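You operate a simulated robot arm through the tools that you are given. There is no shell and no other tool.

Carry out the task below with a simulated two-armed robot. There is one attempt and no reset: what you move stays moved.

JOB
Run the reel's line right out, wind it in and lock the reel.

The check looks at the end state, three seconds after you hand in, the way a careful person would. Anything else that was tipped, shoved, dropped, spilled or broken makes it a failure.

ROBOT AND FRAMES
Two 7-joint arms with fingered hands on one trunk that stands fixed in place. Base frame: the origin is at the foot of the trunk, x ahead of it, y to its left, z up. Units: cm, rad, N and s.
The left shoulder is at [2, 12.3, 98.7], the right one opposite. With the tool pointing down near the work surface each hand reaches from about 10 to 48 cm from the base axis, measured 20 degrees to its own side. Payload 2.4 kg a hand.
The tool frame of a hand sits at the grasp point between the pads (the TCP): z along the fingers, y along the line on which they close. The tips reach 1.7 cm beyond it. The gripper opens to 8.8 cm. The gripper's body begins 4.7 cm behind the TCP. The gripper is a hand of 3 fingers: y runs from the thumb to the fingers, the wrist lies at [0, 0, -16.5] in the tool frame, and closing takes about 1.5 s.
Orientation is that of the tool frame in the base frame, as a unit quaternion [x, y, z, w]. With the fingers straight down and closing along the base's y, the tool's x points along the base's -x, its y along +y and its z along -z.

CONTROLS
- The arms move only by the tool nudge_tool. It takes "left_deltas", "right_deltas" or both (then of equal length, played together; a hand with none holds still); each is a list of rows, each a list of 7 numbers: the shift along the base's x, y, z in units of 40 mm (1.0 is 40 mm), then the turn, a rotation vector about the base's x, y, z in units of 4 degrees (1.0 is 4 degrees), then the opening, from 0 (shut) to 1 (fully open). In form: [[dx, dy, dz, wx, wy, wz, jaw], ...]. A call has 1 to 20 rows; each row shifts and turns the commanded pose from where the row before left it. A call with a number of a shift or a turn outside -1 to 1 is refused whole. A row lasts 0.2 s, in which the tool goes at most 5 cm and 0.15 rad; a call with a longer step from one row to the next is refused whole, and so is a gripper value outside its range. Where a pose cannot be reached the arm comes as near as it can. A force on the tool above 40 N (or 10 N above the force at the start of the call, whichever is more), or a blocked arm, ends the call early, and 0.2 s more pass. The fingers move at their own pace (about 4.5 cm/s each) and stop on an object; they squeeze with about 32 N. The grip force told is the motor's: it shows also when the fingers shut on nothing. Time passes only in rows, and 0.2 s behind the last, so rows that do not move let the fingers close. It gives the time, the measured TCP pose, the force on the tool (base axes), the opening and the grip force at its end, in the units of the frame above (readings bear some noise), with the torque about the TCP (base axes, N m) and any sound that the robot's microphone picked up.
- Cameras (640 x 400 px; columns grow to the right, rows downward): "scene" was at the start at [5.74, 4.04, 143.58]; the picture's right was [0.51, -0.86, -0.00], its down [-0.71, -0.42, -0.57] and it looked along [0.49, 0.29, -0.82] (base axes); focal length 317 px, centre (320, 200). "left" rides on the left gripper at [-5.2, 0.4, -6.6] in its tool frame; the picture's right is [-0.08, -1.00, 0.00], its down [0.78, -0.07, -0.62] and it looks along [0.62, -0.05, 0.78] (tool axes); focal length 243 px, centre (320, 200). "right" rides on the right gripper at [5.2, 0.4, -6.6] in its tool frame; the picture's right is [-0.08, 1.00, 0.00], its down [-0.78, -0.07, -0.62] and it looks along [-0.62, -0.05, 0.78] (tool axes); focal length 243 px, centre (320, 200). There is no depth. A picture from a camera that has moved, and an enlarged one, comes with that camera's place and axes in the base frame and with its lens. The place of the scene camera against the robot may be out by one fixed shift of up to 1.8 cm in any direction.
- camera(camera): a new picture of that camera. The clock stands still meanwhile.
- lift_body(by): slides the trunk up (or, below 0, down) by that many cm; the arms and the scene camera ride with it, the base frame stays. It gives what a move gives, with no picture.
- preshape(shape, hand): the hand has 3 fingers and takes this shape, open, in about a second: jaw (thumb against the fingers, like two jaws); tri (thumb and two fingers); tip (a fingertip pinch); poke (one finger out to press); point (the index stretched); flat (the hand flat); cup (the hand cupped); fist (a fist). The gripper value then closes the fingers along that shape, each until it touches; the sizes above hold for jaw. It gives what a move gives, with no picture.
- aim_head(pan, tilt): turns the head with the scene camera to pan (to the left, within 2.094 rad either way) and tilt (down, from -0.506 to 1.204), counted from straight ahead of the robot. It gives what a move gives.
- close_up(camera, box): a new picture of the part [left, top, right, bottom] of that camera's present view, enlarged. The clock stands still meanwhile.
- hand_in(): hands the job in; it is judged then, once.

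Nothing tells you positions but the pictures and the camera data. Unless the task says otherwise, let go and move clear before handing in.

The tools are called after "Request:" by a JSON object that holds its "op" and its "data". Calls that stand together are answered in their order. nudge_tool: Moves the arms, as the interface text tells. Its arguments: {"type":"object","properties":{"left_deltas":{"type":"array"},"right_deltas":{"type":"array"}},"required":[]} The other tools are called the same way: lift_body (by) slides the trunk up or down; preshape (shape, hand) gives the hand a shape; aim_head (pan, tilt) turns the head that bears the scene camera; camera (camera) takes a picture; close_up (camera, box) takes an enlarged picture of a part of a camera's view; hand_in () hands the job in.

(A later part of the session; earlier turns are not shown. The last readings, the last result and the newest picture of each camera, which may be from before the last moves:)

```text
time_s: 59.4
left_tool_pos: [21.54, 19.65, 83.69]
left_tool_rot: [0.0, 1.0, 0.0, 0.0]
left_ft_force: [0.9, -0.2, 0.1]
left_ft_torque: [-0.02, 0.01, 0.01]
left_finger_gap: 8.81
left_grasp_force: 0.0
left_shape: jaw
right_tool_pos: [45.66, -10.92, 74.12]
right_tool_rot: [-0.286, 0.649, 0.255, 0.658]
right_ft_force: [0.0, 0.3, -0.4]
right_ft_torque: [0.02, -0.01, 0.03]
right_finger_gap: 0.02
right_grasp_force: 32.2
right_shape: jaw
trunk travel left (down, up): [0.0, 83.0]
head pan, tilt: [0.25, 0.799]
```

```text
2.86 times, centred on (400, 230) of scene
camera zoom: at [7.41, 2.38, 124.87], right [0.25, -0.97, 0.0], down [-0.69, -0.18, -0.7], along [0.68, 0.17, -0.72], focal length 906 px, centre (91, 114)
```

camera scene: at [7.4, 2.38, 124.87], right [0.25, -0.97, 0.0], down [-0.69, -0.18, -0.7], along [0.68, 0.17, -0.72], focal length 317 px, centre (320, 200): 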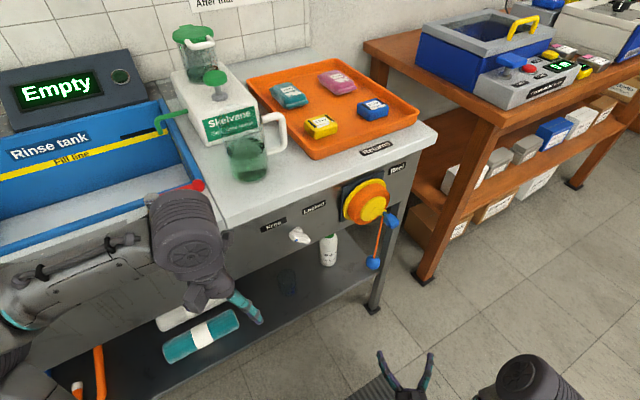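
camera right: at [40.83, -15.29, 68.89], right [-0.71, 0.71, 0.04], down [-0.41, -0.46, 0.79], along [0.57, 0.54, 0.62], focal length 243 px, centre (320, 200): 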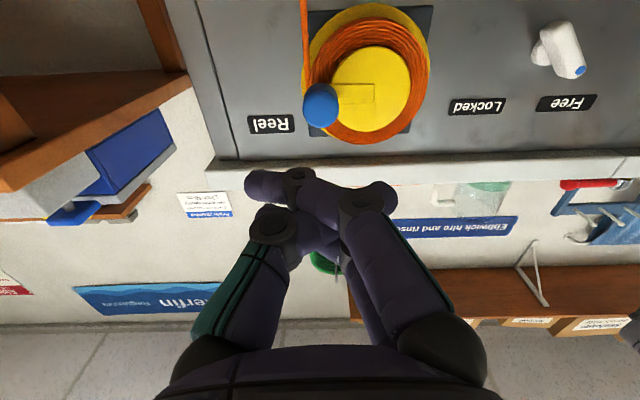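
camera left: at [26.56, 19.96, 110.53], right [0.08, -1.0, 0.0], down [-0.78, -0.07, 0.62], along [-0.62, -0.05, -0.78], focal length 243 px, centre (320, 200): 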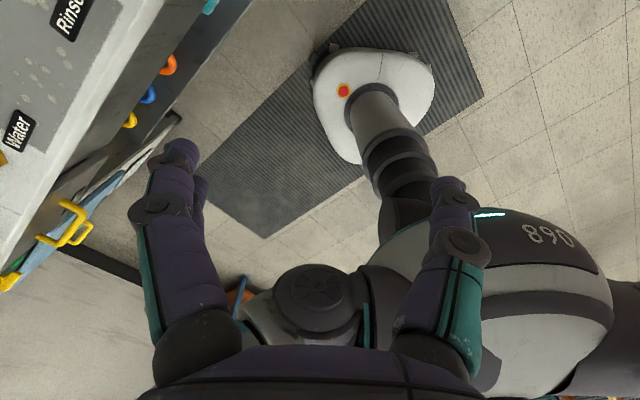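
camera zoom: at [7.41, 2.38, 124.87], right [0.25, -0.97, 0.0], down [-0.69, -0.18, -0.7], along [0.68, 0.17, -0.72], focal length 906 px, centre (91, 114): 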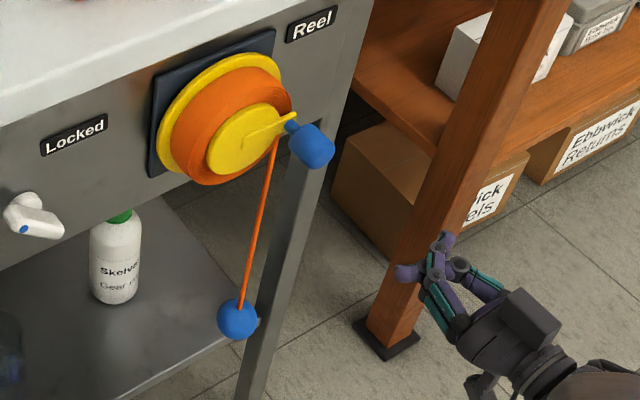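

The right fingers got tangled, with one finger hooked on the thumb. I'll try flattening the hand to free them.

Request:
{"op": "nudge_tool", "data": {"right_deltas": [[0, 0, 0, 0, 0, 0, 1], [0, 0, 0, 0, 0, 0, 1], [0, 0, 0, 0, 0, 0, 1], [0, 0, 0, 0, 0, 0, 1]]}}

Request:
{"op": "preshape", "data": {"shape": "flat", "hand": "right"}}

Request:
{"op": "nudge_tool", "data": {"right_deltas": [[0, 0, 0, 0, 0, 0, 1], [0, 0, 0, 0, 0, 0, 1], [0, 0, 0, 0, 0, 0, 1]]}}

Request:
{"op": "camera", "data": {"camera": "right"}}

Request:
{"op": "close_up", "data": {"camera": "scene", "box": [380, 200, 480, 300]}}

```text
time_s: 60.4
left_tool_pos: [21.48, 19.54, 83.68]
left_tool_rot: [0.0, 1.0, 0.0, 0.001]
left_ft_force: [-0.3, 1.4, -0.1]
left_ft_torque: [0.0, -0.03, 0.01]
left_finger_gap: 8.79
left_grasp_force: 0.1
left_shape: jaw
right_tool_pos: [45.73, -10.83, 74.22]
right_tool_rot: [-0.286, 0.649, 0.256, 0.657]
right_ft_force: [0.2, 0.1, 0.6]
right_ft_torque: [-0.01, 0.0, 0.01]
right_finger_gap: 8.78
right_grasp_force: 0.0
right_shape: jaw
trunk travel left (down, up): [0.0, 83.0]
head pan, tilt: [0.25, 0.799]
```

```text
time_s: 61.3
left_tool_pos: [21.47, 19.52, 83.86]
left_tool_rot: [0.0, 1.0, 0.001, 0.0]
left_ft_force: [0.9, 0.6, 0.6]
left_ft_torque: [0.03, -0.01, -0.04]
left_finger_gap: 8.77
left_grasp_force: 0.1
left_shape: jaw
right_tool_pos: [45.76, -10.92, 74.09]
right_tool_rot: [-0.286, 0.649, 0.255, 0.658]
right_ft_force: [-0.8, -0.6, 0.2]
right_ft_torque: [0.03, 0.0, 0.0]
right_finger_gap: 0.02
right_grasp_force: 0.1
right_shape: flat
trunk travel left (down, up): [0.0, 83.0]
head pan, tilt: [0.25, 0.799]
```

```text
time_s: 62.1
left_tool_pos: [21.4, 19.53, 83.79]
left_tool_rot: [0.0, 1.0, 0.001, 0.0]
left_ft_force: [0.1, -0.4, 0.7]
left_ft_torque: [0.03, 0.0, -0.01]
left_finger_gap: 8.76
left_grasp_force: 0.1
left_shape: jaw
right_tool_pos: [45.81, -10.87, 74.17]
right_tool_rot: [-0.286, 0.649, 0.255, 0.657]
right_ft_force: [-0.2, 0.4, -0.4]
right_ft_torque: [0.01, -0.02, 0.02]
right_finger_gap: 0.0
right_grasp_force: 0.0
right_shape: flat
trunk travel left (down, up): [0.0, 83.0]
head pan, tilt: [0.25, 0.799]
```

```text
taken
camera right: at [40.83, -15.29, 68.89], right [-0.71, 0.71, 0.04], down [-0.41, -0.46, 0.79], along [0.57, 0.54, 0.62], focal length 243 px, centre (320, 200)
```

right: 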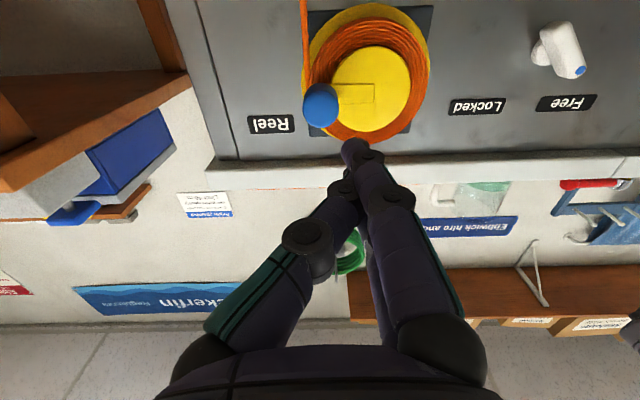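

```text
4.00 times, centred on (430, 250) of scene
camera zoom: at [7.41, 2.38, 124.87], right [0.25, -0.97, 0.0], down [-0.69, -0.18, -0.7], along [0.68, 0.17, -0.72], focal length 1268 px, centre (-120, 0)
```

zoom: 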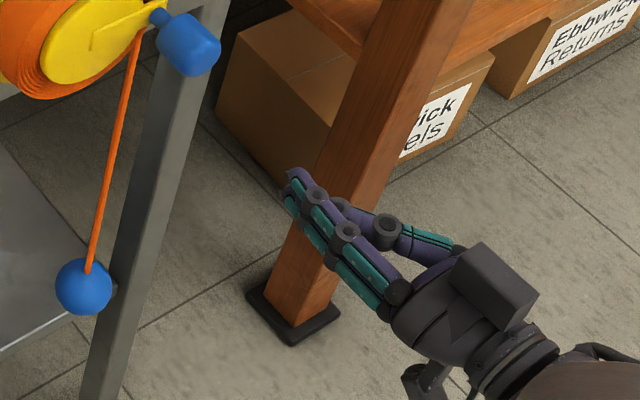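

The jaw opened normally, so nothing is stuck, and "flat" makes a slim finger bundle that will work as a pusher. The handle is at about -7° (just right of the hub), so I'll bring the bundle in below it and check alignment.

Request:
{"op": "nudge_tool", "data": {"right_deltas": [[0.185, 0.26, -0.194, 0, 0, 0, 1], [0.185, 0.26, -0.194, 0, 0, 0, 1], [0.185, 0.26, -0.194, 0, 0, 0, 1], [0.185, 0.26, -0.194, 0, 0, 0, 1], [0, 0, 0, 0, 0, 0, 1]]}}

Request:
{"op": "camera", "data": {"camera": "right"}}

Request:
{"op": "close_up", "data": {"camera": "scene", "box": [340, 170, 440, 270]}}

```text
time_s: 63.3
left_tool_pos: [21.5, 19.51, 83.89]
left_tool_rot: [0.0, 1.0, 0.0, 0.0]
left_ft_force: [-0.3, -0.6, 0.2]
left_ft_torque: [0.0, 0.01, -0.05]
left_finger_gap: 8.82
left_grasp_force: 0.0
left_shape: jaw
right_tool_pos: [48.66, -6.81, 71.03]
right_tool_rot: [-0.285, 0.649, 0.255, 0.658]
right_ft_force: [0.6, 0.6, 1.7]
right_ft_torque: [-0.02, 0.02, 0.0]
right_finger_gap: 0.0
right_grasp_force: 0.0
right_shape: flat
trunk travel left (down, up): [0.0, 83.0]
head pan, tilt: [0.25, 0.799]
```

```text
taken
camera right: at [43.75, -11.17, 65.81], right [-0.71, 0.71, 0.04], down [-0.41, -0.46, 0.79], along [0.57, 0.54, 0.62], focal length 243 px, centre (320, 200)
```

right: 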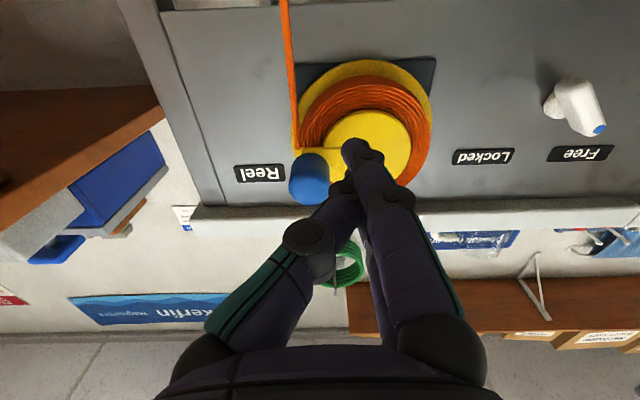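

```text
4.00 times, centred on (390, 220) of scene
camera zoom: at [7.41, 2.38, 124.87], right [0.25, -0.97, 0.0], down [-0.69, -0.18, -0.7], along [0.68, 0.17, -0.72], focal length 1268 px, centre (40, 120)
```

zoom: 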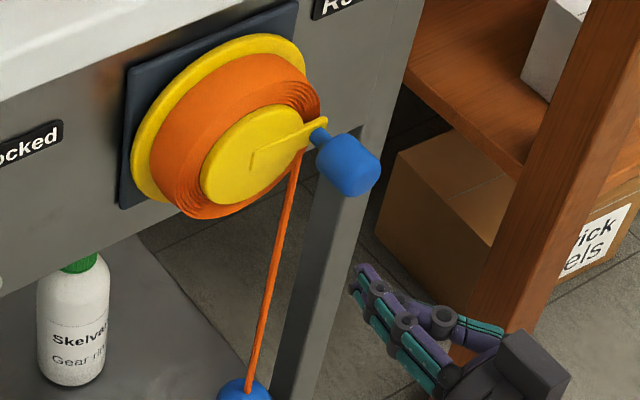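

Request:
{"op": "nudge_tool", "data": {"right_deltas": [[0.214, 0.214, 0, 0, 0, 0, 1], [0.214, 0.214, 0, 0, 0, 0, 1], [0.214, 0.214, 0, 0, 0, 0, 1], [0.214, 0.214, 0, 0, 0, 0, 1], [0, 0, 0, 0, 0, 0, 1]]}}

Request:
{"op": "camera", "data": {"camera": "right"}}

Request:
{"op": "close_up", "data": {"camera": "scene", "box": [340, 170, 440, 270]}}

```text
time_s: 64.5
left_tool_pos: [21.43, 19.54, 83.81]
left_tool_rot: [0.0, 1.0, 0.0, 0.0]
left_ft_force: [0.1, 1.1, -0.3]
left_ft_torque: [0.01, 0.04, -0.03]
left_finger_gap: 8.78
left_grasp_force: 0.1
left_shape: jaw
right_tool_pos: [52.12, -3.29, 71.08]
right_tool_rot: [-0.286, 0.649, 0.255, 0.658]
right_ft_force: [0.3, 0.2, -0.3]
right_ft_torque: [-0.02, -0.01, 0.02]
right_finger_gap: 0.0
right_grasp_force: 0.1
right_shape: flat
trunk travel left (down, up): [0.0, 83.0]
head pan, tilt: [0.25, 0.799]
```

```text
taken
camera right: at [47.12, -7.72, 65.79], right [-0.71, 0.71, 0.04], down [-0.41, -0.46, 0.79], along [0.57, 0.54, 0.62], focal length 243 px, centre (320, 200)
```

right: 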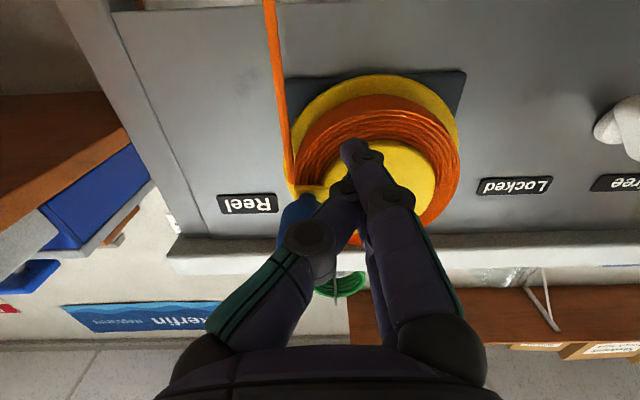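

```text
4.00 times, centred on (390, 220) of scene
camera zoom: at [7.41, 2.39, 124.87], right [0.25, -0.97, 0.0], down [-0.69, -0.18, -0.7], along [0.68, 0.17, -0.72], focal length 1268 px, centre (40, 120)
```

zoom: 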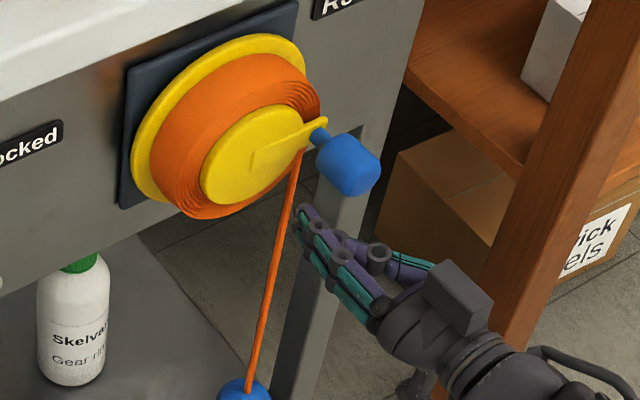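

Request:
{"op": "nudge_tool", "data": {"right_deltas": [[0.109, -0.109, 0.1, 0, 0, 0, 1], [0.095, -0.095, 0.125, 0, 0, 0, 1], [0.078, -0.078, 0.146, 0, 0, 0, 1], [0.059, -0.059, 0.163, 0, 0, 0, 1], [0.038, -0.038, 0.175, 0, 0, 0, 1], [0.016, -0.016, 0.182, 0, 0, 0, 1]]}}

Request:
{"op": "camera", "data": {"camera": "right"}}

Request:
{"op": "close_up", "data": {"camera": "scene", "box": [340, 170, 440, 270]}}

```text
time_s: 65.9
left_tool_pos: [21.55, 19.53, 83.78]
left_tool_rot: [0.0, 1.0, 0.0, -0.001]
left_ft_force: [-0.2, 0.0, 0.1]
left_ft_torque: [0.01, -0.02, 0.0]
left_finger_gap: 8.79
left_grasp_force: 0.1
left_shape: jaw
right_tool_pos: [53.62, -4.84, 74.49]
right_tool_rot: [-0.286, 0.649, 0.255, 0.657]
right_ft_force: [-0.2, 0.2, -1.2]
right_ft_torque: [-0.03, 0.02, 0.02]
right_finger_gap: 0.0
right_grasp_force: 0.1
right_shape: flat
trunk travel left (down, up): [0.0, 83.0]
head pan, tilt: [0.25, 0.799]
```

```text
taken
camera right: at [48.68, -9.3, 69.31], right [-0.71, 0.71, 0.04], down [-0.41, -0.46, 0.79], along [0.57, 0.54, 0.62], focal length 243 px, centre (320, 200)
```

right: 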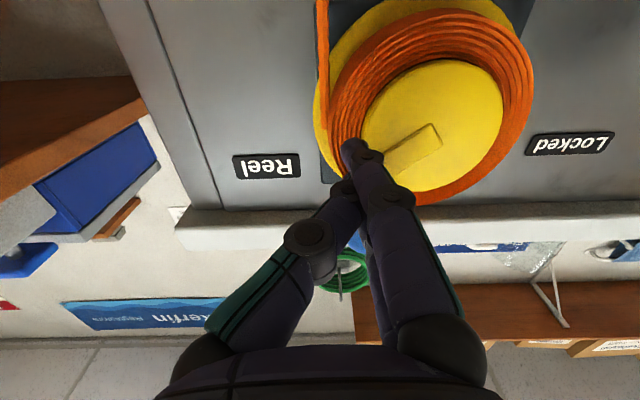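

```text
4.00 times, centred on (390, 220) of scene
camera zoom: at [7.42, 2.38, 124.87], right [0.25, -0.97, 0.0], down [-0.69, -0.18, -0.7], along [0.68, 0.17, -0.72], focal length 1268 px, centre (40, 120)
```

zoom: 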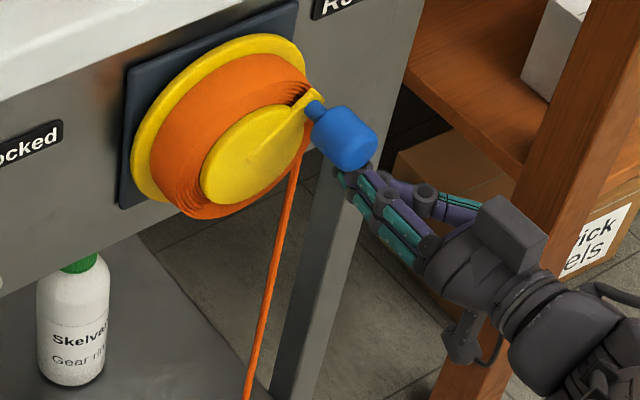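

Pushing works with about 1 N of force. I'll keep circling counter-clockwise and check how the ball follows.

Request:
{"op": "nudge_tool", "data": {"right_deltas": [[-0.007, 0.007, 0.183, 0, 0, 0, 1], [-0.029, 0.029, 0.178, 0, 0, 0, 1], [-0.051, 0.051, 0.168, 0, 0, 0, 1], [-0.071, 0.071, 0.153, 0, 0, 0, 1], [-0.088, 0.088, 0.134, 0, 0, 0, 1], [-0.103, 0.103, 0.11, 0, 0, 0, 1], [-0.115, 0.115, 0.083, 0, 0, 0, 1], [-0.124, 0.124, 0.053, 0, 0, 0, 1], [-0.128, 0.128, 0.022, 0, 0, 0, 1], [-0.129, 0.129, -0.01, 0, 0, 0, 1]]}}

Request:
{"op": "camera", "data": {"camera": "right"}}

Request:
{"op": "close_up", "data": {"camera": "scene", "box": [320, 150, 480, 310]}}

```text
time_s: 68.0
left_tool_pos: [21.44, 19.5, 83.81]
left_tool_rot: [-0.001, 1.0, 0.001, -0.001]
left_ft_force: [-0.7, 0.6, -0.5]
left_ft_torque: [-0.01, -0.03, 0.02]
left_finger_gap: 8.8
left_grasp_force: 0.0
left_shape: jaw
right_tool_pos: [50.94, -2.65, 78.98]
right_tool_rot: [-0.278, 0.652, 0.25, 0.66]
right_ft_force: [10.8, -30.7, -2.4]
right_ft_torque: [-0.08, -0.02, -0.22]
right_finger_gap: 8.32
right_grasp_force: 0.2
right_shape: flat
trunk travel left (down, up): [0.0, 83.0]
head pan, tilt: [0.25, 0.799]
stopped in row 10 (right hand): the force on the tool passed its limit at 44 N (the readings are from after the stop); the commanded pose is now the measured one
```

```text
taken
camera right: at [45.89, -6.9, 73.67], right [-0.69, 0.72, 0.04], down [-0.42, -0.45, 0.79], along [0.59, 0.52, 0.62], focal length 243 px, centre (320, 200)
```

right: 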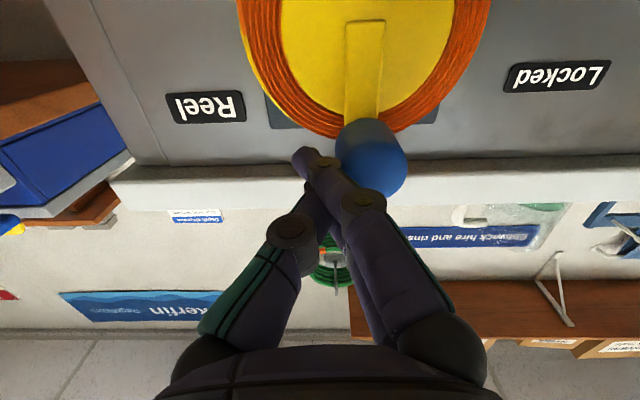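

```text
2.50 times, centred on (400, 230) of scene
camera zoom: at [7.56, 2.02, 124.87], right [0.25, -0.97, 0.0], down [-0.7, -0.17, -0.7], along [0.67, 0.17, -0.72], focal length 793 px, centre (120, 125)
```

zoom: 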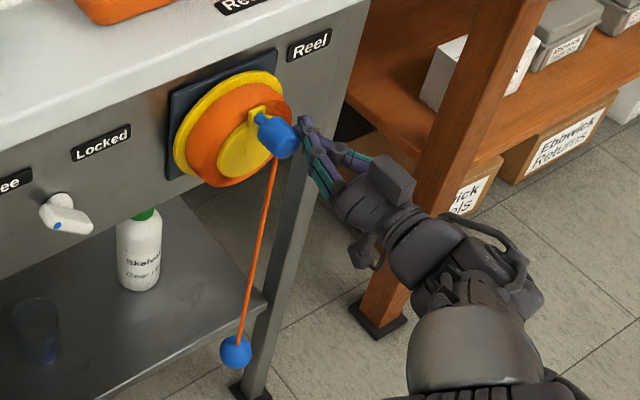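

The crank stopped hard at about 90° (straight up) with 44 N of resistance, and the ball has dropped a lot, which looks like the end of the line. I'll ease off and push again gently to confirm it's a real stop.

Request:
{"op": "nudge_tool", "data": {"right_deltas": [[0.1, -0.1, 0, 0, 0, 0, 1], [0.1, -0.1, 0, 0, 0, 0, 1], [0, 0, 0, 0, 0, 0, 1], [0, 0, 0, 0, 0, 0, 1]]}}

Request:
{"op": "camera", "data": {"camera": "right"}}

Request:
{"op": "camera", "data": {"camera": "scene"}}

Request:
{"op": "close_up", "data": {"camera": "scene", "box": [340, 170, 420, 310]}}

```text
time_s: 69.0
left_tool_pos: [21.5, 19.51, 83.88]
left_tool_rot: [-0.001, 1.0, 0.0, 0.0]
left_ft_force: [-0.5, -0.6, -0.8]
left_ft_torque: [0.0, -0.02, 0.03]
left_finger_gap: 8.78
left_grasp_force: 0.1
left_shape: jaw
right_tool_pos: [51.47, -2.78, 78.92]
right_tool_rot: [-0.282, 0.65, 0.253, 0.659]
right_ft_force: [5.7, -9.2, 0.6]
right_ft_torque: [-0.01, -0.05, -0.1]
right_finger_gap: 8.32
right_grasp_force: 0.0
right_shape: flat
trunk travel left (down, up): [0.0, 83.0]
head pan, tilt: [0.25, 0.799]
```

```text
taken
camera right: at [46.59, -7.22, 73.74], right [-0.7, 0.71, 0.04], down [-0.42, -0.46, 0.79], along [0.58, 0.53, 0.62], focal length 243 px, centre (320, 200)
```

right: 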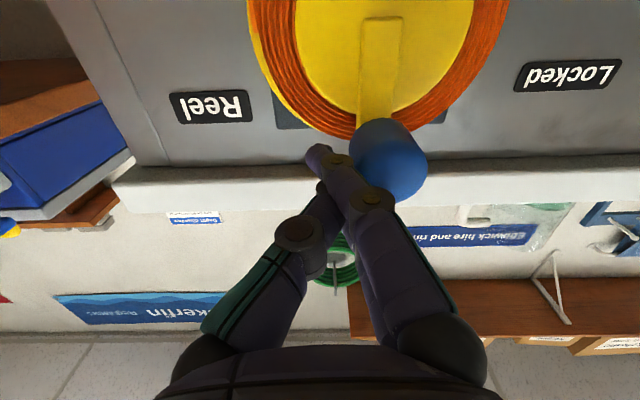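

```text
taken
camera scene: at [7.48, 2.3, 124.87], right [0.25, -0.97, 0.0], down [-0.7, -0.18, -0.7], along [0.67, 0.17, -0.72], focal length 317 px, centre (320, 200)
```

scene: 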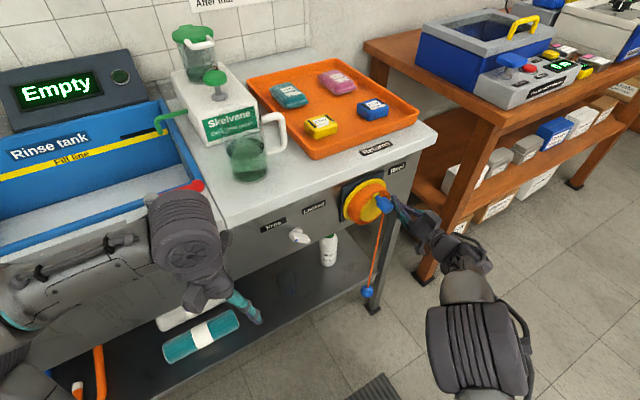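

```text
2.86 times, centred on (380, 240) of scene
camera zoom: at [7.48, 2.3, 124.87], right [0.25, -0.97, 0.0], down [-0.7, -0.18, -0.7], along [0.67, 0.17, -0.72], focal length 906 px, centre (149, 86)
```

zoom: 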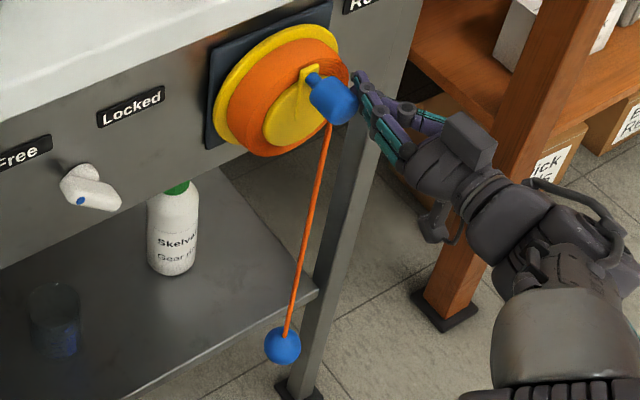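

The stop is real, so the line is fully out. Next I'll back the finger bundle off, move it to the left side of the crank handle, and push clockwise to wind in.

Request:
{"op": "nudge_tool", "data": {"right_deltas": [[0.1, -0.1, 0, 0, 0, 0, 1], [0.06, -0.06, 0, 0, 0, 0, 1], [-0.27, -0.27, 0, 0, 0, 0, 1], [-0.27, -0.27, 0, 0, 0, 0, 1], [-0.27, -0.27, 0, 0, 0, 0, 1], [-0.27, -0.27, 0, 0, 0, 0, 1], [-0.2, 0.2, -0.07, 0, 0, 0, 1], [-0.2, 0.2, -0.07, 0, 0, 0, 1], [-0.2, 0.2, -0.07, 0, 0, 0, 1], [-0.2, 0.2, -0.07, 0, 0, 0, 1], [-0.2, 0.2, -0.07, 0, 0, 0, 1], [0, 0, 0, 0, 0, 0, 1]]}}

Request:
{"op": "camera", "data": {"camera": "right"}}

Request:
{"op": "close_up", "data": {"camera": "scene", "box": [320, 150, 480, 310]}}

```text
time_s: 71.6
left_tool_pos: [21.3, 19.57, 83.84]
left_tool_rot: [-0.001, 1.0, 0.0, 0.0]
left_ft_force: [-0.2, 0.5, -0.4]
left_ft_torque: [0.01, -0.01, -0.03]
left_finger_gap: 8.79
left_grasp_force: 0.1
left_shape: jaw
right_tool_pos: [44.01, -3.82, 77.56]
right_tool_rot: [-0.283, 0.65, 0.253, 0.659]
right_ft_force: [0.1, 0.1, 0.2]
right_ft_torque: [0.02, 0.02, 0.01]
right_finger_gap: 0.0
right_grasp_force: 0.0
right_shape: flat
trunk travel left (down, up): [0.0, 83.0]
head pan, tilt: [0.25, 0.799]
```

```text
taken
camera right: at [38.9, -8.23, 72.34], right [-0.7, 0.71, 0.04], down [-0.42, -0.46, 0.79], along [0.58, 0.53, 0.62], focal length 243 px, centre (320, 200)
```

right: 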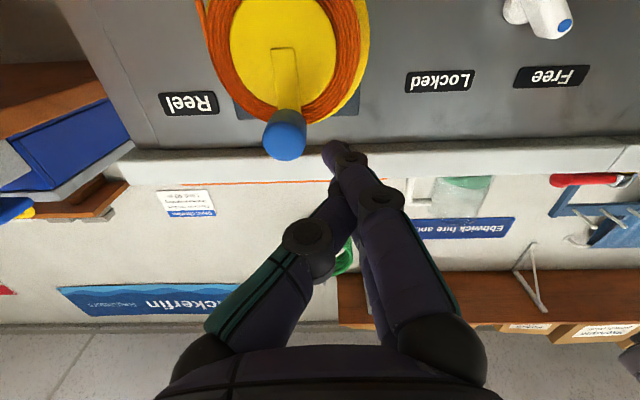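

```text
2.50 times, centred on (400, 230) of scene
camera zoom: at [7.4, 2.39, 124.87], right [0.25, -0.97, 0.0], down [-0.69, -0.18, -0.7], along [0.68, 0.17, -0.72], focal length 793 px, centre (120, 125)
```

zoom: 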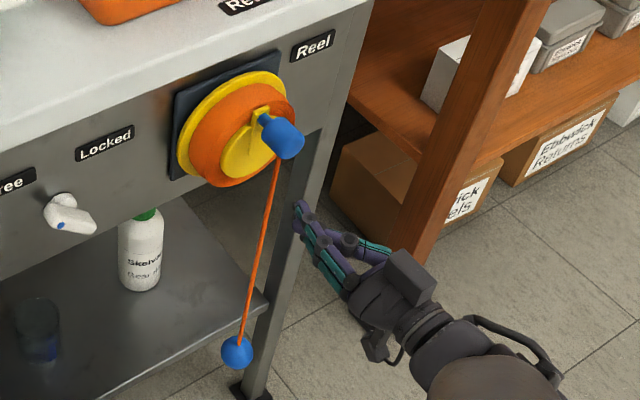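

Request:
{"op": "nudge_tool", "data": {"right_deltas": [[0.213, 0.213, 0, 0, 0, 0, 1], [0.213, 0.213, 0, 0, 0, 0, 1], [0.213, 0.213, 0, 0, 0, 0, 1], [0.213, 0.213, 0, 0, 0, 0, 1], [0.213, 0.213, 0, 0, 0, 0, 1], [0, 0, 0, 0, 0, 0, 1]]}}

Request:
{"op": "camera", "data": {"camera": "right"}}

Request:
{"op": "close_up", "data": {"camera": "scene", "box": [320, 150, 480, 310]}}

```text
time_s: 73.0
left_tool_pos: [21.37, 19.68, 83.91]
left_tool_rot: [-0.001, 1.0, 0.0, 0.0]
left_ft_force: [-0.2, -0.5, -1.5]
left_ft_torque: [-0.02, 0.0, 0.01]
left_finger_gap: 8.77
left_grasp_force: 0.1
left_shape: jaw
right_tool_pos: [48.14, 0.46, 77.6]
right_tool_rot: [-0.283, 0.65, 0.252, 0.659]
right_ft_force: [-0.2, 0.4, 0.3]
right_ft_torque: [0.0, 0.0, 0.01]
right_finger_gap: 0.0
right_grasp_force: 0.1
right_shape: flat
trunk travel left (down, up): [0.0, 83.0]
head pan, tilt: [0.25, 0.799]
```

```text
taken
camera right: at [43.21, -3.88, 72.35], right [-0.7, 0.71, 0.04], down [-0.42, -0.45, 0.79], along [0.58, 0.53, 0.62], focal length 243 px, centre (320, 200)
```

right: 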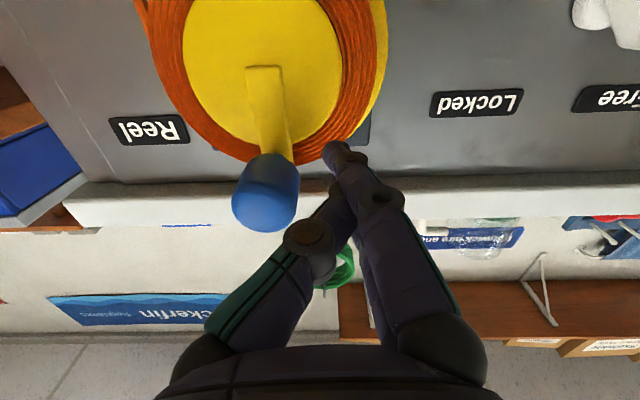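

```text
2.50 times, centred on (400, 230) of scene
camera zoom: at [7.41, 2.39, 124.87], right [0.25, -0.97, 0.0], down [-0.69, -0.18, -0.7], along [0.68, 0.17, -0.72], focal length 793 px, centre (120, 125)
```

zoom: 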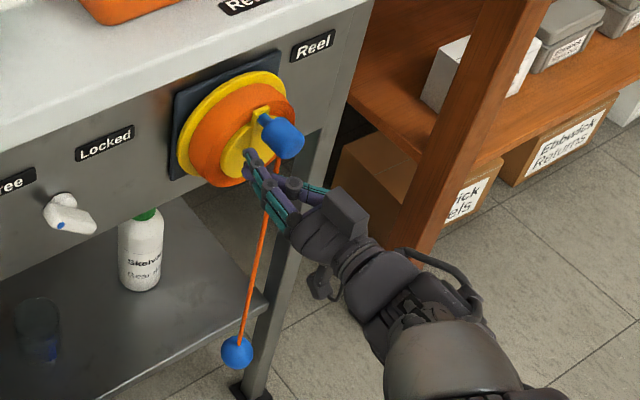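

Request:
{"op": "nudge_tool", "data": {"right_deltas": [[0.0915, -0.0915, 0.11, 0, 0, 0, 1], [0.106, -0.106, 0.09, 0, 0, 0, 1], [0.117, -0.117, 0.07, 0, 0, 0, 1], [0.125, -0.125, 0.047, 0, 0, 0, 1], [0.129, -0.129, 0.016, 0, 0, 0, 1], [0.129, -0.129, -0.016, 0, 0, 0, 1], [0.125, -0.125, -0.047, 0, 0, 0, 1], [0.117, -0.117, -0.077, 0, 0, 0, 1]]}}

Request:
{"op": "camera", "data": {"camera": "right"}}

Request:
{"op": "close_up", "data": {"camera": "scene", "box": [320, 150, 480, 310]}}

```text
time_s: 74.8
left_tool_pos: [21.46, 19.68, 83.84]
left_tool_rot: [-0.001, 1.0, 0.0, 0.0]
left_ft_force: [0.2, -0.5, -0.4]
left_ft_torque: [-0.01, -0.02, -0.01]
left_finger_gap: 8.78
left_grasp_force: 0.0
left_shape: jaw
right_tool_pos: [51.82, -3.38, 78.28]
right_tool_rot: [-0.284, 0.649, 0.253, 0.659]
right_ft_force: [-0.2, 0.1, -1.3]
right_ft_torque: [0.06, 0.02, -0.03]
right_finger_gap: 0.04
right_grasp_force: 0.0
right_shape: flat
trunk travel left (down, up): [0.0, 83.0]
head pan, tilt: [0.25, 0.799]
```

```text
taken
camera right: at [46.96, -7.72, 73.02], right [-0.7, 0.71, 0.04], down [-0.42, -0.46, 0.79], along [0.58, 0.53, 0.62], focal length 243 px, centre (320, 200)
```

right: 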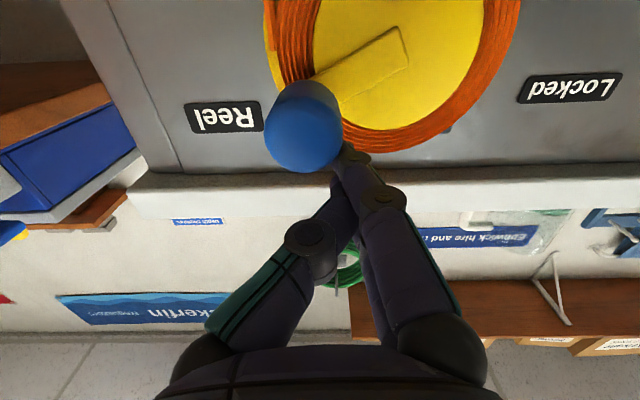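

```text
2.50 times, centred on (400, 230) of scene
camera zoom: at [7.4, 2.39, 124.87], right [0.25, -0.97, 0.0], down [-0.69, -0.18, -0.7], along [0.68, 0.17, -0.72], focal length 793 px, centre (120, 125)
```

zoom: 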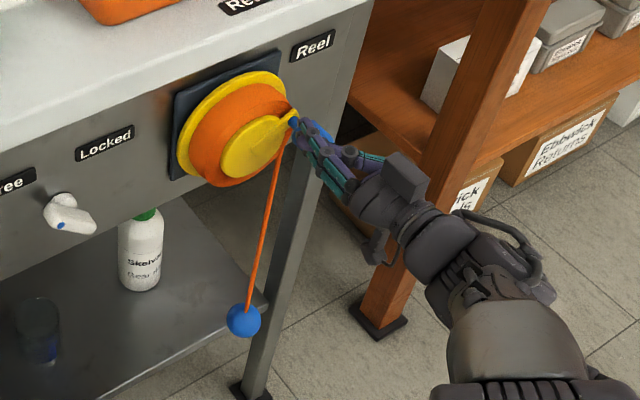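

The handle is turning clockwise and the ball is rising, with little force. I'll continue clockwise.

Request:
{"op": "nudge_tool", "data": {"right_deltas": [[0.106, -0.106, -0.105, 0, 0, 0, 1], [0.0915, -0.0915, -0.129, 0, 0, 0, 1], [0.074, -0.074, -0.15, 0, 0, 0, 1], [0.055, -0.055, -0.166, 0, 0, 0, 1], [0.034, -0.034, -0.177, 0, 0, 0, 1], [0.011, -0.011, -0.182, 0, 0, 0, 1], [-0.011, 0.011, -0.182, 0, 0, 0, 1], [-0.034, 0.034, -0.177, 0, 0, 0, 1], [-0.055, 0.055, -0.166, 0, 0, 0, 1]]}}

Request:
{"op": "camera", "data": {"camera": "right"}}

Request:
{"op": "close_up", "data": {"camera": "scene", "box": [320, 150, 480, 310]}}

```text
time_s: 76.8
left_tool_pos: [21.51, 19.63, 83.86]
left_tool_rot: [0.0, 1.0, 0.0, 0.0]
left_ft_force: [-0.5, 0.0, 0.1]
left_ft_torque: [-0.01, 0.01, 0.06]
left_finger_gap: 8.78
left_grasp_force: 0.2
left_shape: jaw
right_tool_pos: [53.09, -4.45, 72.6]
right_tool_rot: [-0.283, 0.65, 0.253, 0.659]
right_ft_force: [0.8, 0.2, 0.2]
right_ft_torque: [0.02, -0.03, 0.0]
right_finger_gap: 0.0
right_grasp_force: 0.1
right_shape: flat
trunk travel left (down, up): [0.0, 83.0]
head pan, tilt: [0.25, 0.799]
```

```text
taken
camera right: at [48.02, -8.85, 67.36], right [-0.7, 0.71, 0.04], down [-0.42, -0.45, 0.79], along [0.58, 0.53, 0.62], focal length 243 px, centre (320, 200)
```

right: 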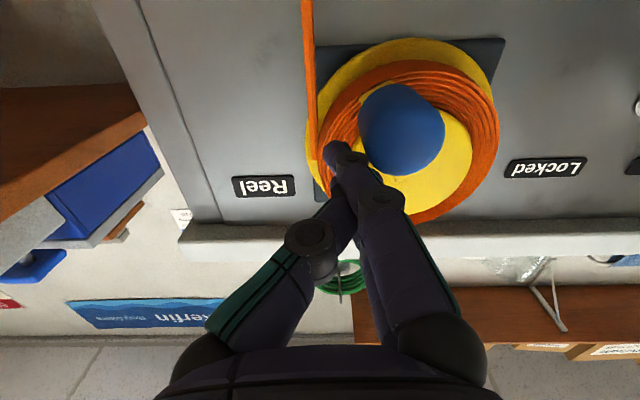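

```text
2.50 times, centred on (400, 230) of scene
camera zoom: at [7.41, 2.38, 124.87], right [0.25, -0.97, 0.0], down [-0.69, -0.18, -0.7], along [0.68, 0.17, -0.72], focal length 793 px, centre (120, 125)
```

zoom: 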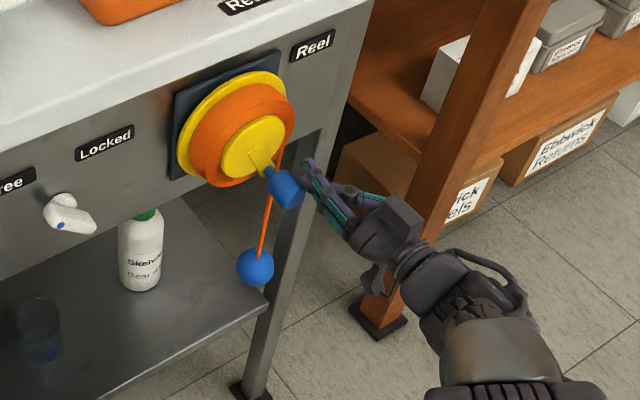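

The ball is already higher than at the start, so I'll continue clockwise.

Request:
{"op": "nudge_tool", "data": {"right_deltas": [[-0.074, 0.074, -0.15, 0, 0, 0, 1], [-0.0915, 0.0915, -0.129, 0, 0, 0, 1], [-0.106, 0.106, -0.105, 0, 0, 0, 1], [-0.117, 0.117, -0.077, 0, 0, 0, 1], [-0.125, 0.125, -0.047, 0, 0, 0, 1], [-0.129, 0.129, -0.016, 0, 0, 0, 1], [-0.129, 0.129, 0.016, 0, 0, 0, 1], [-0.125, 0.125, 0.047, 0, 0, 0, 1], [-0.117, 0.117, 0.077, 0, 0, 0, 1]]}}

Request:
{"op": "camera", "data": {"camera": "right"}}

Request:
{"op": "close_up", "data": {"camera": "scene", "box": [320, 150, 480, 310]}}

```text
time_s: 78.8
left_tool_pos: [21.37, 19.61, 83.88]
left_tool_rot: [-0.001, 1.0, 0.0, 0.0]
left_ft_force: [0.8, 0.1, 0.2]
left_ft_torque: [0.02, -0.01, -0.02]
left_finger_gap: 8.82
left_grasp_force: 0.0
left_shape: jaw
right_tool_pos: [48.76, -0.35, 71.12]
right_tool_rot: [-0.283, 0.65, 0.252, 0.659]
right_ft_force: [0.7, -0.5, -1.2]
right_ft_torque: [-0.05, 0.01, 0.02]
right_finger_gap: 0.0
right_grasp_force: 0.0
right_shape: flat
trunk travel left (down, up): [0.0, 83.0]
head pan, tilt: [0.25, 0.799]
```

```text
taken
camera right: at [43.81, -4.68, 65.79], right [-0.7, 0.71, 0.04], down [-0.42, -0.45, 0.79], along [0.58, 0.53, 0.62], focal length 243 px, centre (320, 200)
```

right: 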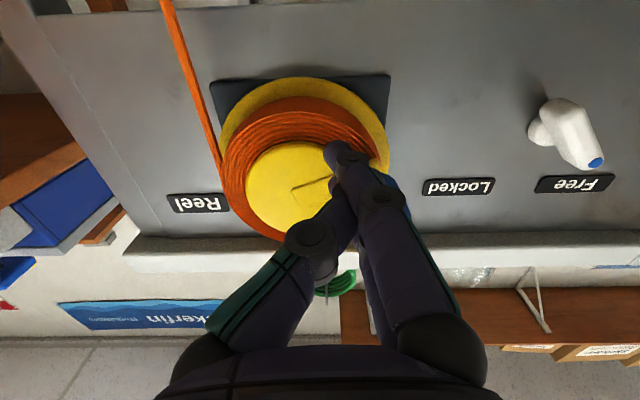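

```text
2.50 times, centred on (400, 230) of scene
camera zoom: at [7.41, 2.38, 124.87], right [0.25, -0.97, 0.0], down [-0.69, -0.18, -0.7], along [0.68, 0.17, -0.72], focal length 793 px, centre (120, 125)
```

zoom: 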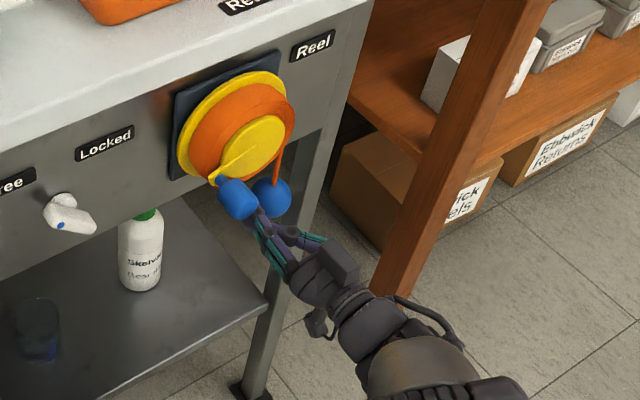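

The ball is now close to the reel and the hand is clear of it. I'll continue clockwise toward the wound-in stop.

Request:
{"op": "nudge_tool", "data": {"right_deltas": [[-0.106, 0.106, 0.105, 0, 0, 0, 1], [-0.0915, 0.0915, 0.129, 0, 0, 0, 1], [-0.074, 0.074, 0.15, 0, 0, 0, 1], [-0.055, 0.055, 0.166, 0, 0, 0, 1], [-0.034, 0.034, 0.177, 0, 0, 0, 1]]}}

Request:
{"op": "camera", "data": {"camera": "right"}}

Request:
{"op": "close_up", "data": {"camera": "scene", "box": [320, 150, 480, 310]}}

```text
time_s: 79.8
left_tool_pos: [21.45, 19.61, 83.77]
left_tool_rot: [-0.001, 1.0, 0.0, 0.0]
left_ft_force: [0.3, 0.3, 1.0]
left_ft_torque: [0.0, -0.04, 0.01]
left_finger_gap: 8.82
left_grasp_force: 0.1
left_shape: jaw
right_tool_pos: [47.5, 0.72, 72.24]
right_tool_rot: [-0.282, 0.661, 0.249, 0.649]
right_ft_force: [3.0, -5.1, -17.7]
right_ft_torque: [-0.13, -0.05, -0.03]
right_finger_gap: 0.0
right_grasp_force: 0.0
right_shape: flat
trunk travel left (down, up): [0.0, 83.0]
head pan, tilt: [0.25, 0.799]
stopped in row 5 (right hand): the force on the tool passed its limit at 46 N (the readings are from after the stop); the commanded pose is now the measured one
```

```text
taken
camera right: at [42.4, -3.67, 67.14], right [-0.69, 0.72, 0.05], down [-0.4, -0.44, 0.8], along [0.6, 0.54, 0.59], focal length 243 px, centre (320, 200)
```

right: 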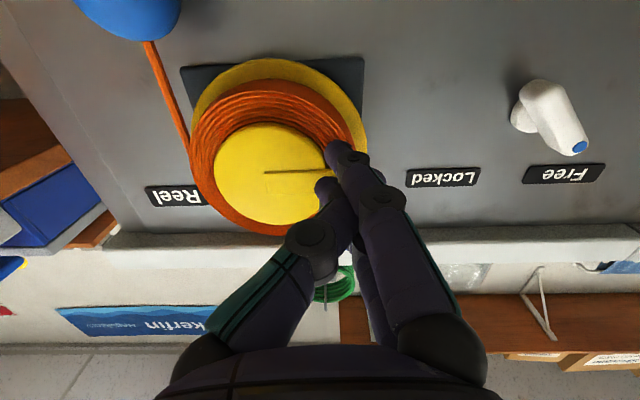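

```text
2.50 times, centred on (400, 230) of scene
camera zoom: at [7.57, 2.34, 124.85], right [0.25, -0.97, 0.0], down [-0.7, -0.18, -0.7], along [0.67, 0.17, -0.72], focal length 793 px, centre (120, 125)
```

zoom: 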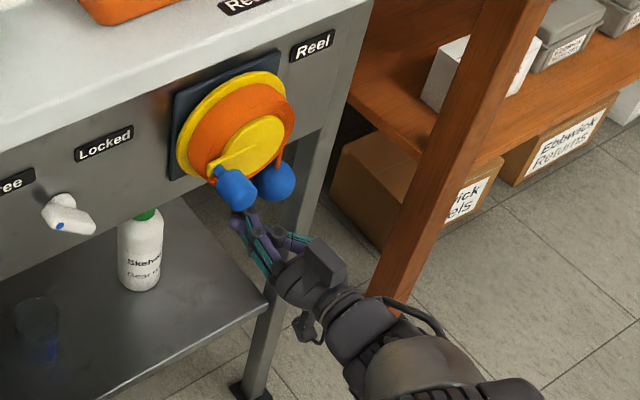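

The crank stopped hard again at about 180°, 270° from the out stop, with the ball up at the reel, so the line is fully wound in. I'll back off gently and return the hand to jaw shape.

Request:
{"op": "nudge_tool", "data": {"right_deltas": [[0, 0, -0.12, 0, 0, 0, 1], [-0.02, 0.02, -0.12, 0, 0, 0, 1], [-0.3, -0.3, 0, 0, 0, 0, 1], [-0.4, -0.4, 0, 0, 0, 0, 1], [-0.4, -0.4, 0, 0, 0, 0, 1], [-0.4, -0.4, 0, 0, 0, 0, 1], [-0.3, -0.3, 0, 0, 0, 0, 1], [0, 0, 0, 0, 0, 0, 1]]}}

Request:
{"op": "preshape", "data": {"shape": "jaw", "hand": "right"}}

Request:
{"op": "nudge_tool", "data": {"right_deltas": [[0, 0, 0, 0, 0, 0, 1], [0, 0, 0, 0, 0, 0, 1], [0, 0, 0, 0, 0, 0, 1], [0, 0, 0, 0, 0, 0, 1]]}}

Request:
{"op": "camera", "data": {"camera": "right"}}

Request:
{"op": "close_up", "data": {"camera": "scene", "box": [260, 150, 460, 310]}}

```text
time_s: 81.6
left_tool_pos: [21.42, 19.71, 83.79]
left_tool_rot: [-0.001, 1.0, 0.0, 0.0]
left_ft_force: [0.1, 0.5, -0.4]
left_ft_torque: [-0.02, -0.01, -0.01]
left_finger_gap: 8.78
left_grasp_force: 0.0
left_shape: jaw
right_tool_pos: [40.21, -6.24, 71.55]
right_tool_rot: [-0.282, 0.657, 0.25, 0.653]
right_ft_force: [-0.8, 0.2, -0.2]
right_ft_torque: [-0.01, 0.0, 0.02]
right_finger_gap: 0.0
right_grasp_force: 0.0
right_shape: flat
trunk travel left (down, up): [0.0, 83.0]
head pan, tilt: [0.25, 0.799]
```

```text
time_s: 82.5
left_tool_pos: [21.44, 19.75, 83.95]
left_tool_rot: [-0.001, 1.0, -0.001, 0.0]
left_ft_force: [-0.2, 1.1, 0.5]
left_ft_torque: [-0.01, 0.04, 0.03]
left_finger_gap: 8.81
left_grasp_force: 0.1
left_shape: jaw
right_tool_pos: [40.27, -6.24, 71.43]
right_tool_rot: [-0.282, 0.657, 0.25, 0.652]
right_ft_force: [0.0, 0.5, -0.3]
right_ft_torque: [0.0, 0.0, -0.01]
right_finger_gap: 8.81
right_grasp_force: 0.1
right_shape: jaw
trunk travel left (down, up): [0.0, 83.0]
head pan, tilt: [0.25, 0.799]
```

```text
time_s: 83.5
left_tool_pos: [21.49, 19.7, 83.93]
left_tool_rot: [-0.001, 1.0, 0.0, 0.0]
left_ft_force: [-0.5, -1.0, -0.4]
left_ft_torque: [-0.02, 0.04, 0.0]
left_finger_gap: 8.81
left_grasp_force: 0.1
left_shape: jaw
right_tool_pos: [40.25, -6.27, 71.62]
right_tool_rot: [-0.283, 0.657, 0.25, 0.652]
right_ft_force: [-0.5, -0.1, -0.8]
right_ft_torque: [-0.04, 0.02, 0.03]
right_finger_gap: 8.81
right_grasp_force: 0.0
right_shape: jaw
trunk travel left (down, up): [0.0, 83.0]
head pan, tilt: [0.25, 0.799]
```

```text
taken
camera right: at [35.18, -10.7, 66.45], right [-0.7, 0.72, 0.04], down [-0.41, -0.45, 0.8], along [0.59, 0.54, 0.6], focal length 243 px, centre (320, 200)
```

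right: 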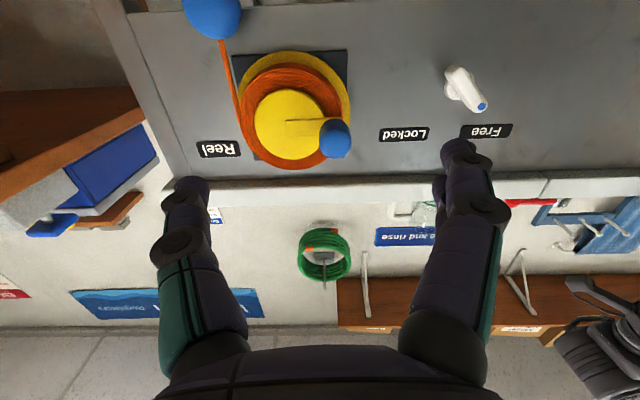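

```text
2.50 times, centred on (360, 230) of scene
camera zoom: at [7.4, 2.38, 124.87], right [0.25, -0.97, 0.0], down [-0.69, -0.18, -0.7], along [0.68, 0.17, -0.72], focal length 793 px, centre (220, 125)
```

zoom: 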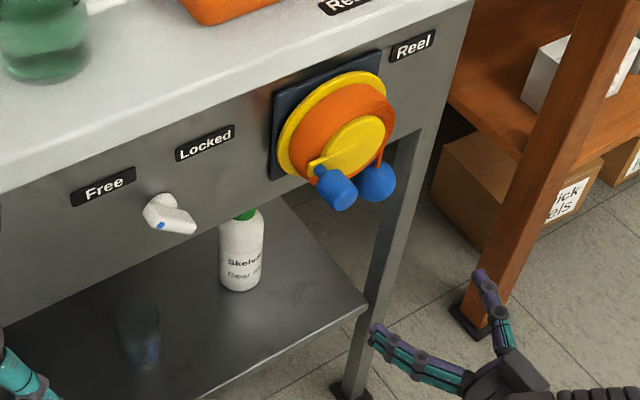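

The crank stays put at the wound-in stop and the hand is back in jaw shape. Next I'll roll the hand to match the knob at Free and line up in front of it.

Request:
{"op": "nudge_tool", "data": {"right_deltas": [[-0.2, 0.3, 0.012, -0.845, -0.845, 0, 1], [-0.1, 0.477, 0.012, -0.845, -0.845, 0, 1], [-0.044, 0.477, 0.012, -0.845, -0.845, 0, 1], [-0.044, 0.477, 0.012, -0.845, -0.845, 0, 1], [-0.044, 0.477, 0.012, -0.845, -0.845, 0, 1], [-0.044, 0.477, 0.012, -0.845, -0.845, 0, 1], [-0.044, 0.477, 0.012, -0.845, -0.845, 0, 1], [-0.044, 0.477, 0.012, -0.845, -0.845, 0, 1], [-0.044, 0.477, 0.012, -0.845, -0.845, 0, 1]]}}

Request:
{"op": "camera", "data": {"camera": "right"}}

```text
time_s: 85.5
left_tool_pos: [21.35, 19.58, 83.91]
left_tool_rot: [-0.002, 1.0, 0.0, 0.0]
left_ft_force: [0.0, 0.2, 0.3]
left_ft_torque: [-0.03, 0.0, -0.01]
left_finger_gap: 8.77
left_grasp_force: 0.1
left_shape: jaw
right_tool_pos: [37.84, 10.19, 71.99]
right_tool_rot: [-0.498, 0.507, -0.011, 0.704]
right_ft_force: [-0.1, -0.4, -0.1]
right_ft_torque: [0.02, 0.03, 0.0]
right_finger_gap: 8.82
right_grasp_force: 0.0
right_shape: jaw
trunk travel left (down, up): [0.0, 83.0]
head pan, tilt: [0.25, 0.799]
```

```text
taken
camera right: at [35.16, 3.3, 67.97], right [-0.53, 0.55, -0.65], down [-0.8, -0.06, 0.6], along [0.29, 0.84, 0.47], focal length 243 px, centre (320, 200)
```

right: 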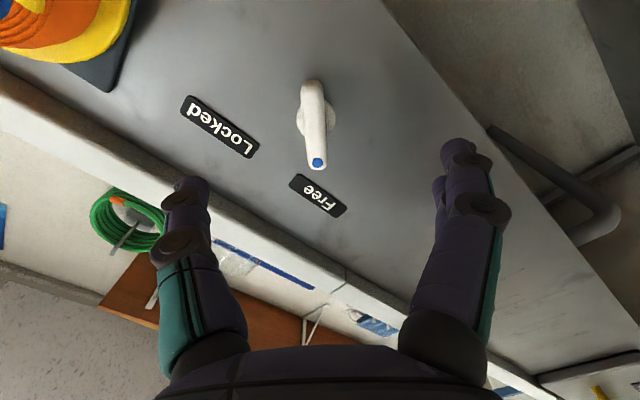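

Request:
{"op": "nudge_tool", "data": {"right_deltas": [[0.21, 0.21, 0.01, 0, 0, 0, 1], [0.21, 0.21, 0.01, 0, 0, 0, 1], [0.21, 0.21, 0, 0, 0, 0, 1], [0.21, 0.21, 0, 0, 0, 0, 1], [0.21, 0.21, 0, 0, 0, 0, 1], [0.21, 0.21, 0, 0, 0, 0, 1], [0, 0, 0, 0, 0, 0, 1]]}}

Request:
{"op": "camera", "data": {"camera": "right"}}

```text
time_s: 87.1
left_tool_pos: [21.41, 19.55, 83.88]
left_tool_rot: [-0.001, 1.0, 0.001, 0.0]
left_ft_force: [-0.4, 0.3, -0.1]
left_ft_torque: [0.04, 0.0, 0.0]
left_finger_gap: 8.8
left_grasp_force: 0.0
left_shape: jaw
right_tool_pos: [42.7, 15.19, 72.04]
right_tool_rot: [-0.497, 0.507, -0.011, 0.704]
right_ft_force: [-0.3, 0.0, -0.5]
right_ft_torque: [-0.04, 0.04, 0.0]
right_finger_gap: 8.81
right_grasp_force: 0.1
right_shape: jaw
trunk travel left (down, up): [0.0, 83.0]
head pan, tilt: [0.25, 0.799]
```

```text
taken
camera right: at [40.18, 8.3, 68.13], right [-0.53, 0.55, -0.65], down [-0.8, -0.06, 0.6], along [0.29, 0.83, 0.47], focal length 243 px, centre (320, 200)
```

right: 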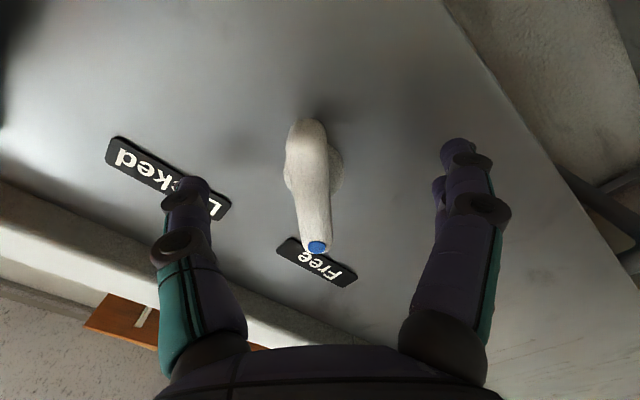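

Request:
{"op": "nudge_tool", "data": {"right_deltas": [[0.03, -0.02, 0.03, 0, 0, 0, 1], [0.02, 0.02, 0, 0, 0, 0, 0.5], [0, 0, 0, 0, 0, 0, 0.3], [0, 0, 0, 0, 0, 0, 0.1], [0, 0, 0, 0, 0, 0, 0], [0, 0, 0, 0, 0, 0, 0], [0, 0, 0, 0, 0, 0, 0], [0, 0, 0, 0, 0, 0, 0]]}}

Request:
{"op": "camera", "data": {"camera": "right"}}

```text
time_s: 88.9
left_tool_pos: [21.41, 19.79, 83.87]
left_tool_rot: [0.0, 1.0, 0.0, -0.001]
left_ft_force: [0.6, 0.9, 0.4]
left_ft_torque: [0.01, -0.04, -0.01]
left_finger_gap: 8.78
left_grasp_force: 0.0
left_shape: jaw
right_tool_pos: [42.98, 15.33, 72.32]
right_tool_rot: [-0.497, 0.508, -0.011, 0.704]
right_ft_force: [1.9, 1.4, 0.4]
right_ft_torque: [-0.02, 0.01, 0.0]
right_finger_gap: 0.74
right_grasp_force: 31.2
right_shape: jaw
trunk travel left (down, up): [0.0, 83.0]
head pan, tilt: [0.25, 0.799]
```

```text
taken
camera right: at [40.41, 8.31, 68.24], right [-0.53, 0.55, -0.65], down [-0.8, -0.06, 0.6], along [0.29, 0.83, 0.47], focal length 243 px, centre (320, 200)
```

right: 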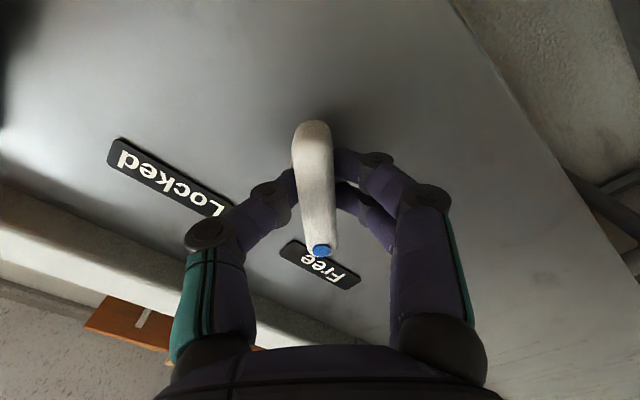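

Gripped firmly. I'll turn the knob clockwise (positive about the forward axis) back toward Locked, in stages.

Request:
{"op": "nudge_tool", "data": {"right_deltas": [[0, 0, 0, 0.6, 0.6, 0, 0], [0, 0, 0, 0.6, 0.6, 0, 0], [0, 0, 0, 0.6, 0.6, 0, 0], [0, 0, 0, 0.6, 0.6, 0, 0], [0, 0, 0, 0.6, 0.6, 0, 0], [0, 0, 0, 0.6, 0.6, 0, 0], [0, 0, 0, 0.6, 0.6, 0, 0]]}}

Request:
{"op": "camera", "data": {"camera": "right"}}

```text
time_s: 90.5
left_tool_pos: [21.44, 19.66, 83.79]
left_tool_rot: [0.0, 1.0, 0.0, 0.0]
left_ft_force: [-0.6, -0.3, -0.3]
left_ft_torque: [-0.01, -0.03, 0.04]
left_finger_gap: 8.77
left_grasp_force: 0.1
left_shape: jaw
right_tool_pos: [42.99, 15.28, 72.13]
right_tool_rot: [-0.385, 0.601, 0.136, 0.687]
right_ft_force: [0.4, 3.6, -2.5]
right_ft_torque: [-0.05, -0.04, 0.03]
right_finger_gap: 0.74
right_grasp_force: 31.6
right_shape: jaw
trunk travel left (down, up): [0.0, 83.0]
head pan, tilt: [0.25, 0.799]
```

```text
taken
camera right: at [39.01, 9.69, 67.27], right [-0.67, 0.69, -0.29], down [-0.59, -0.26, 0.76], along [0.45, 0.68, 0.58], focal length 243 px, centre (320, 200)
```

right: 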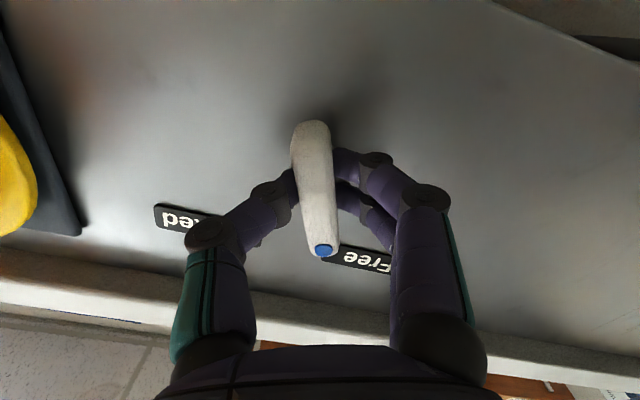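

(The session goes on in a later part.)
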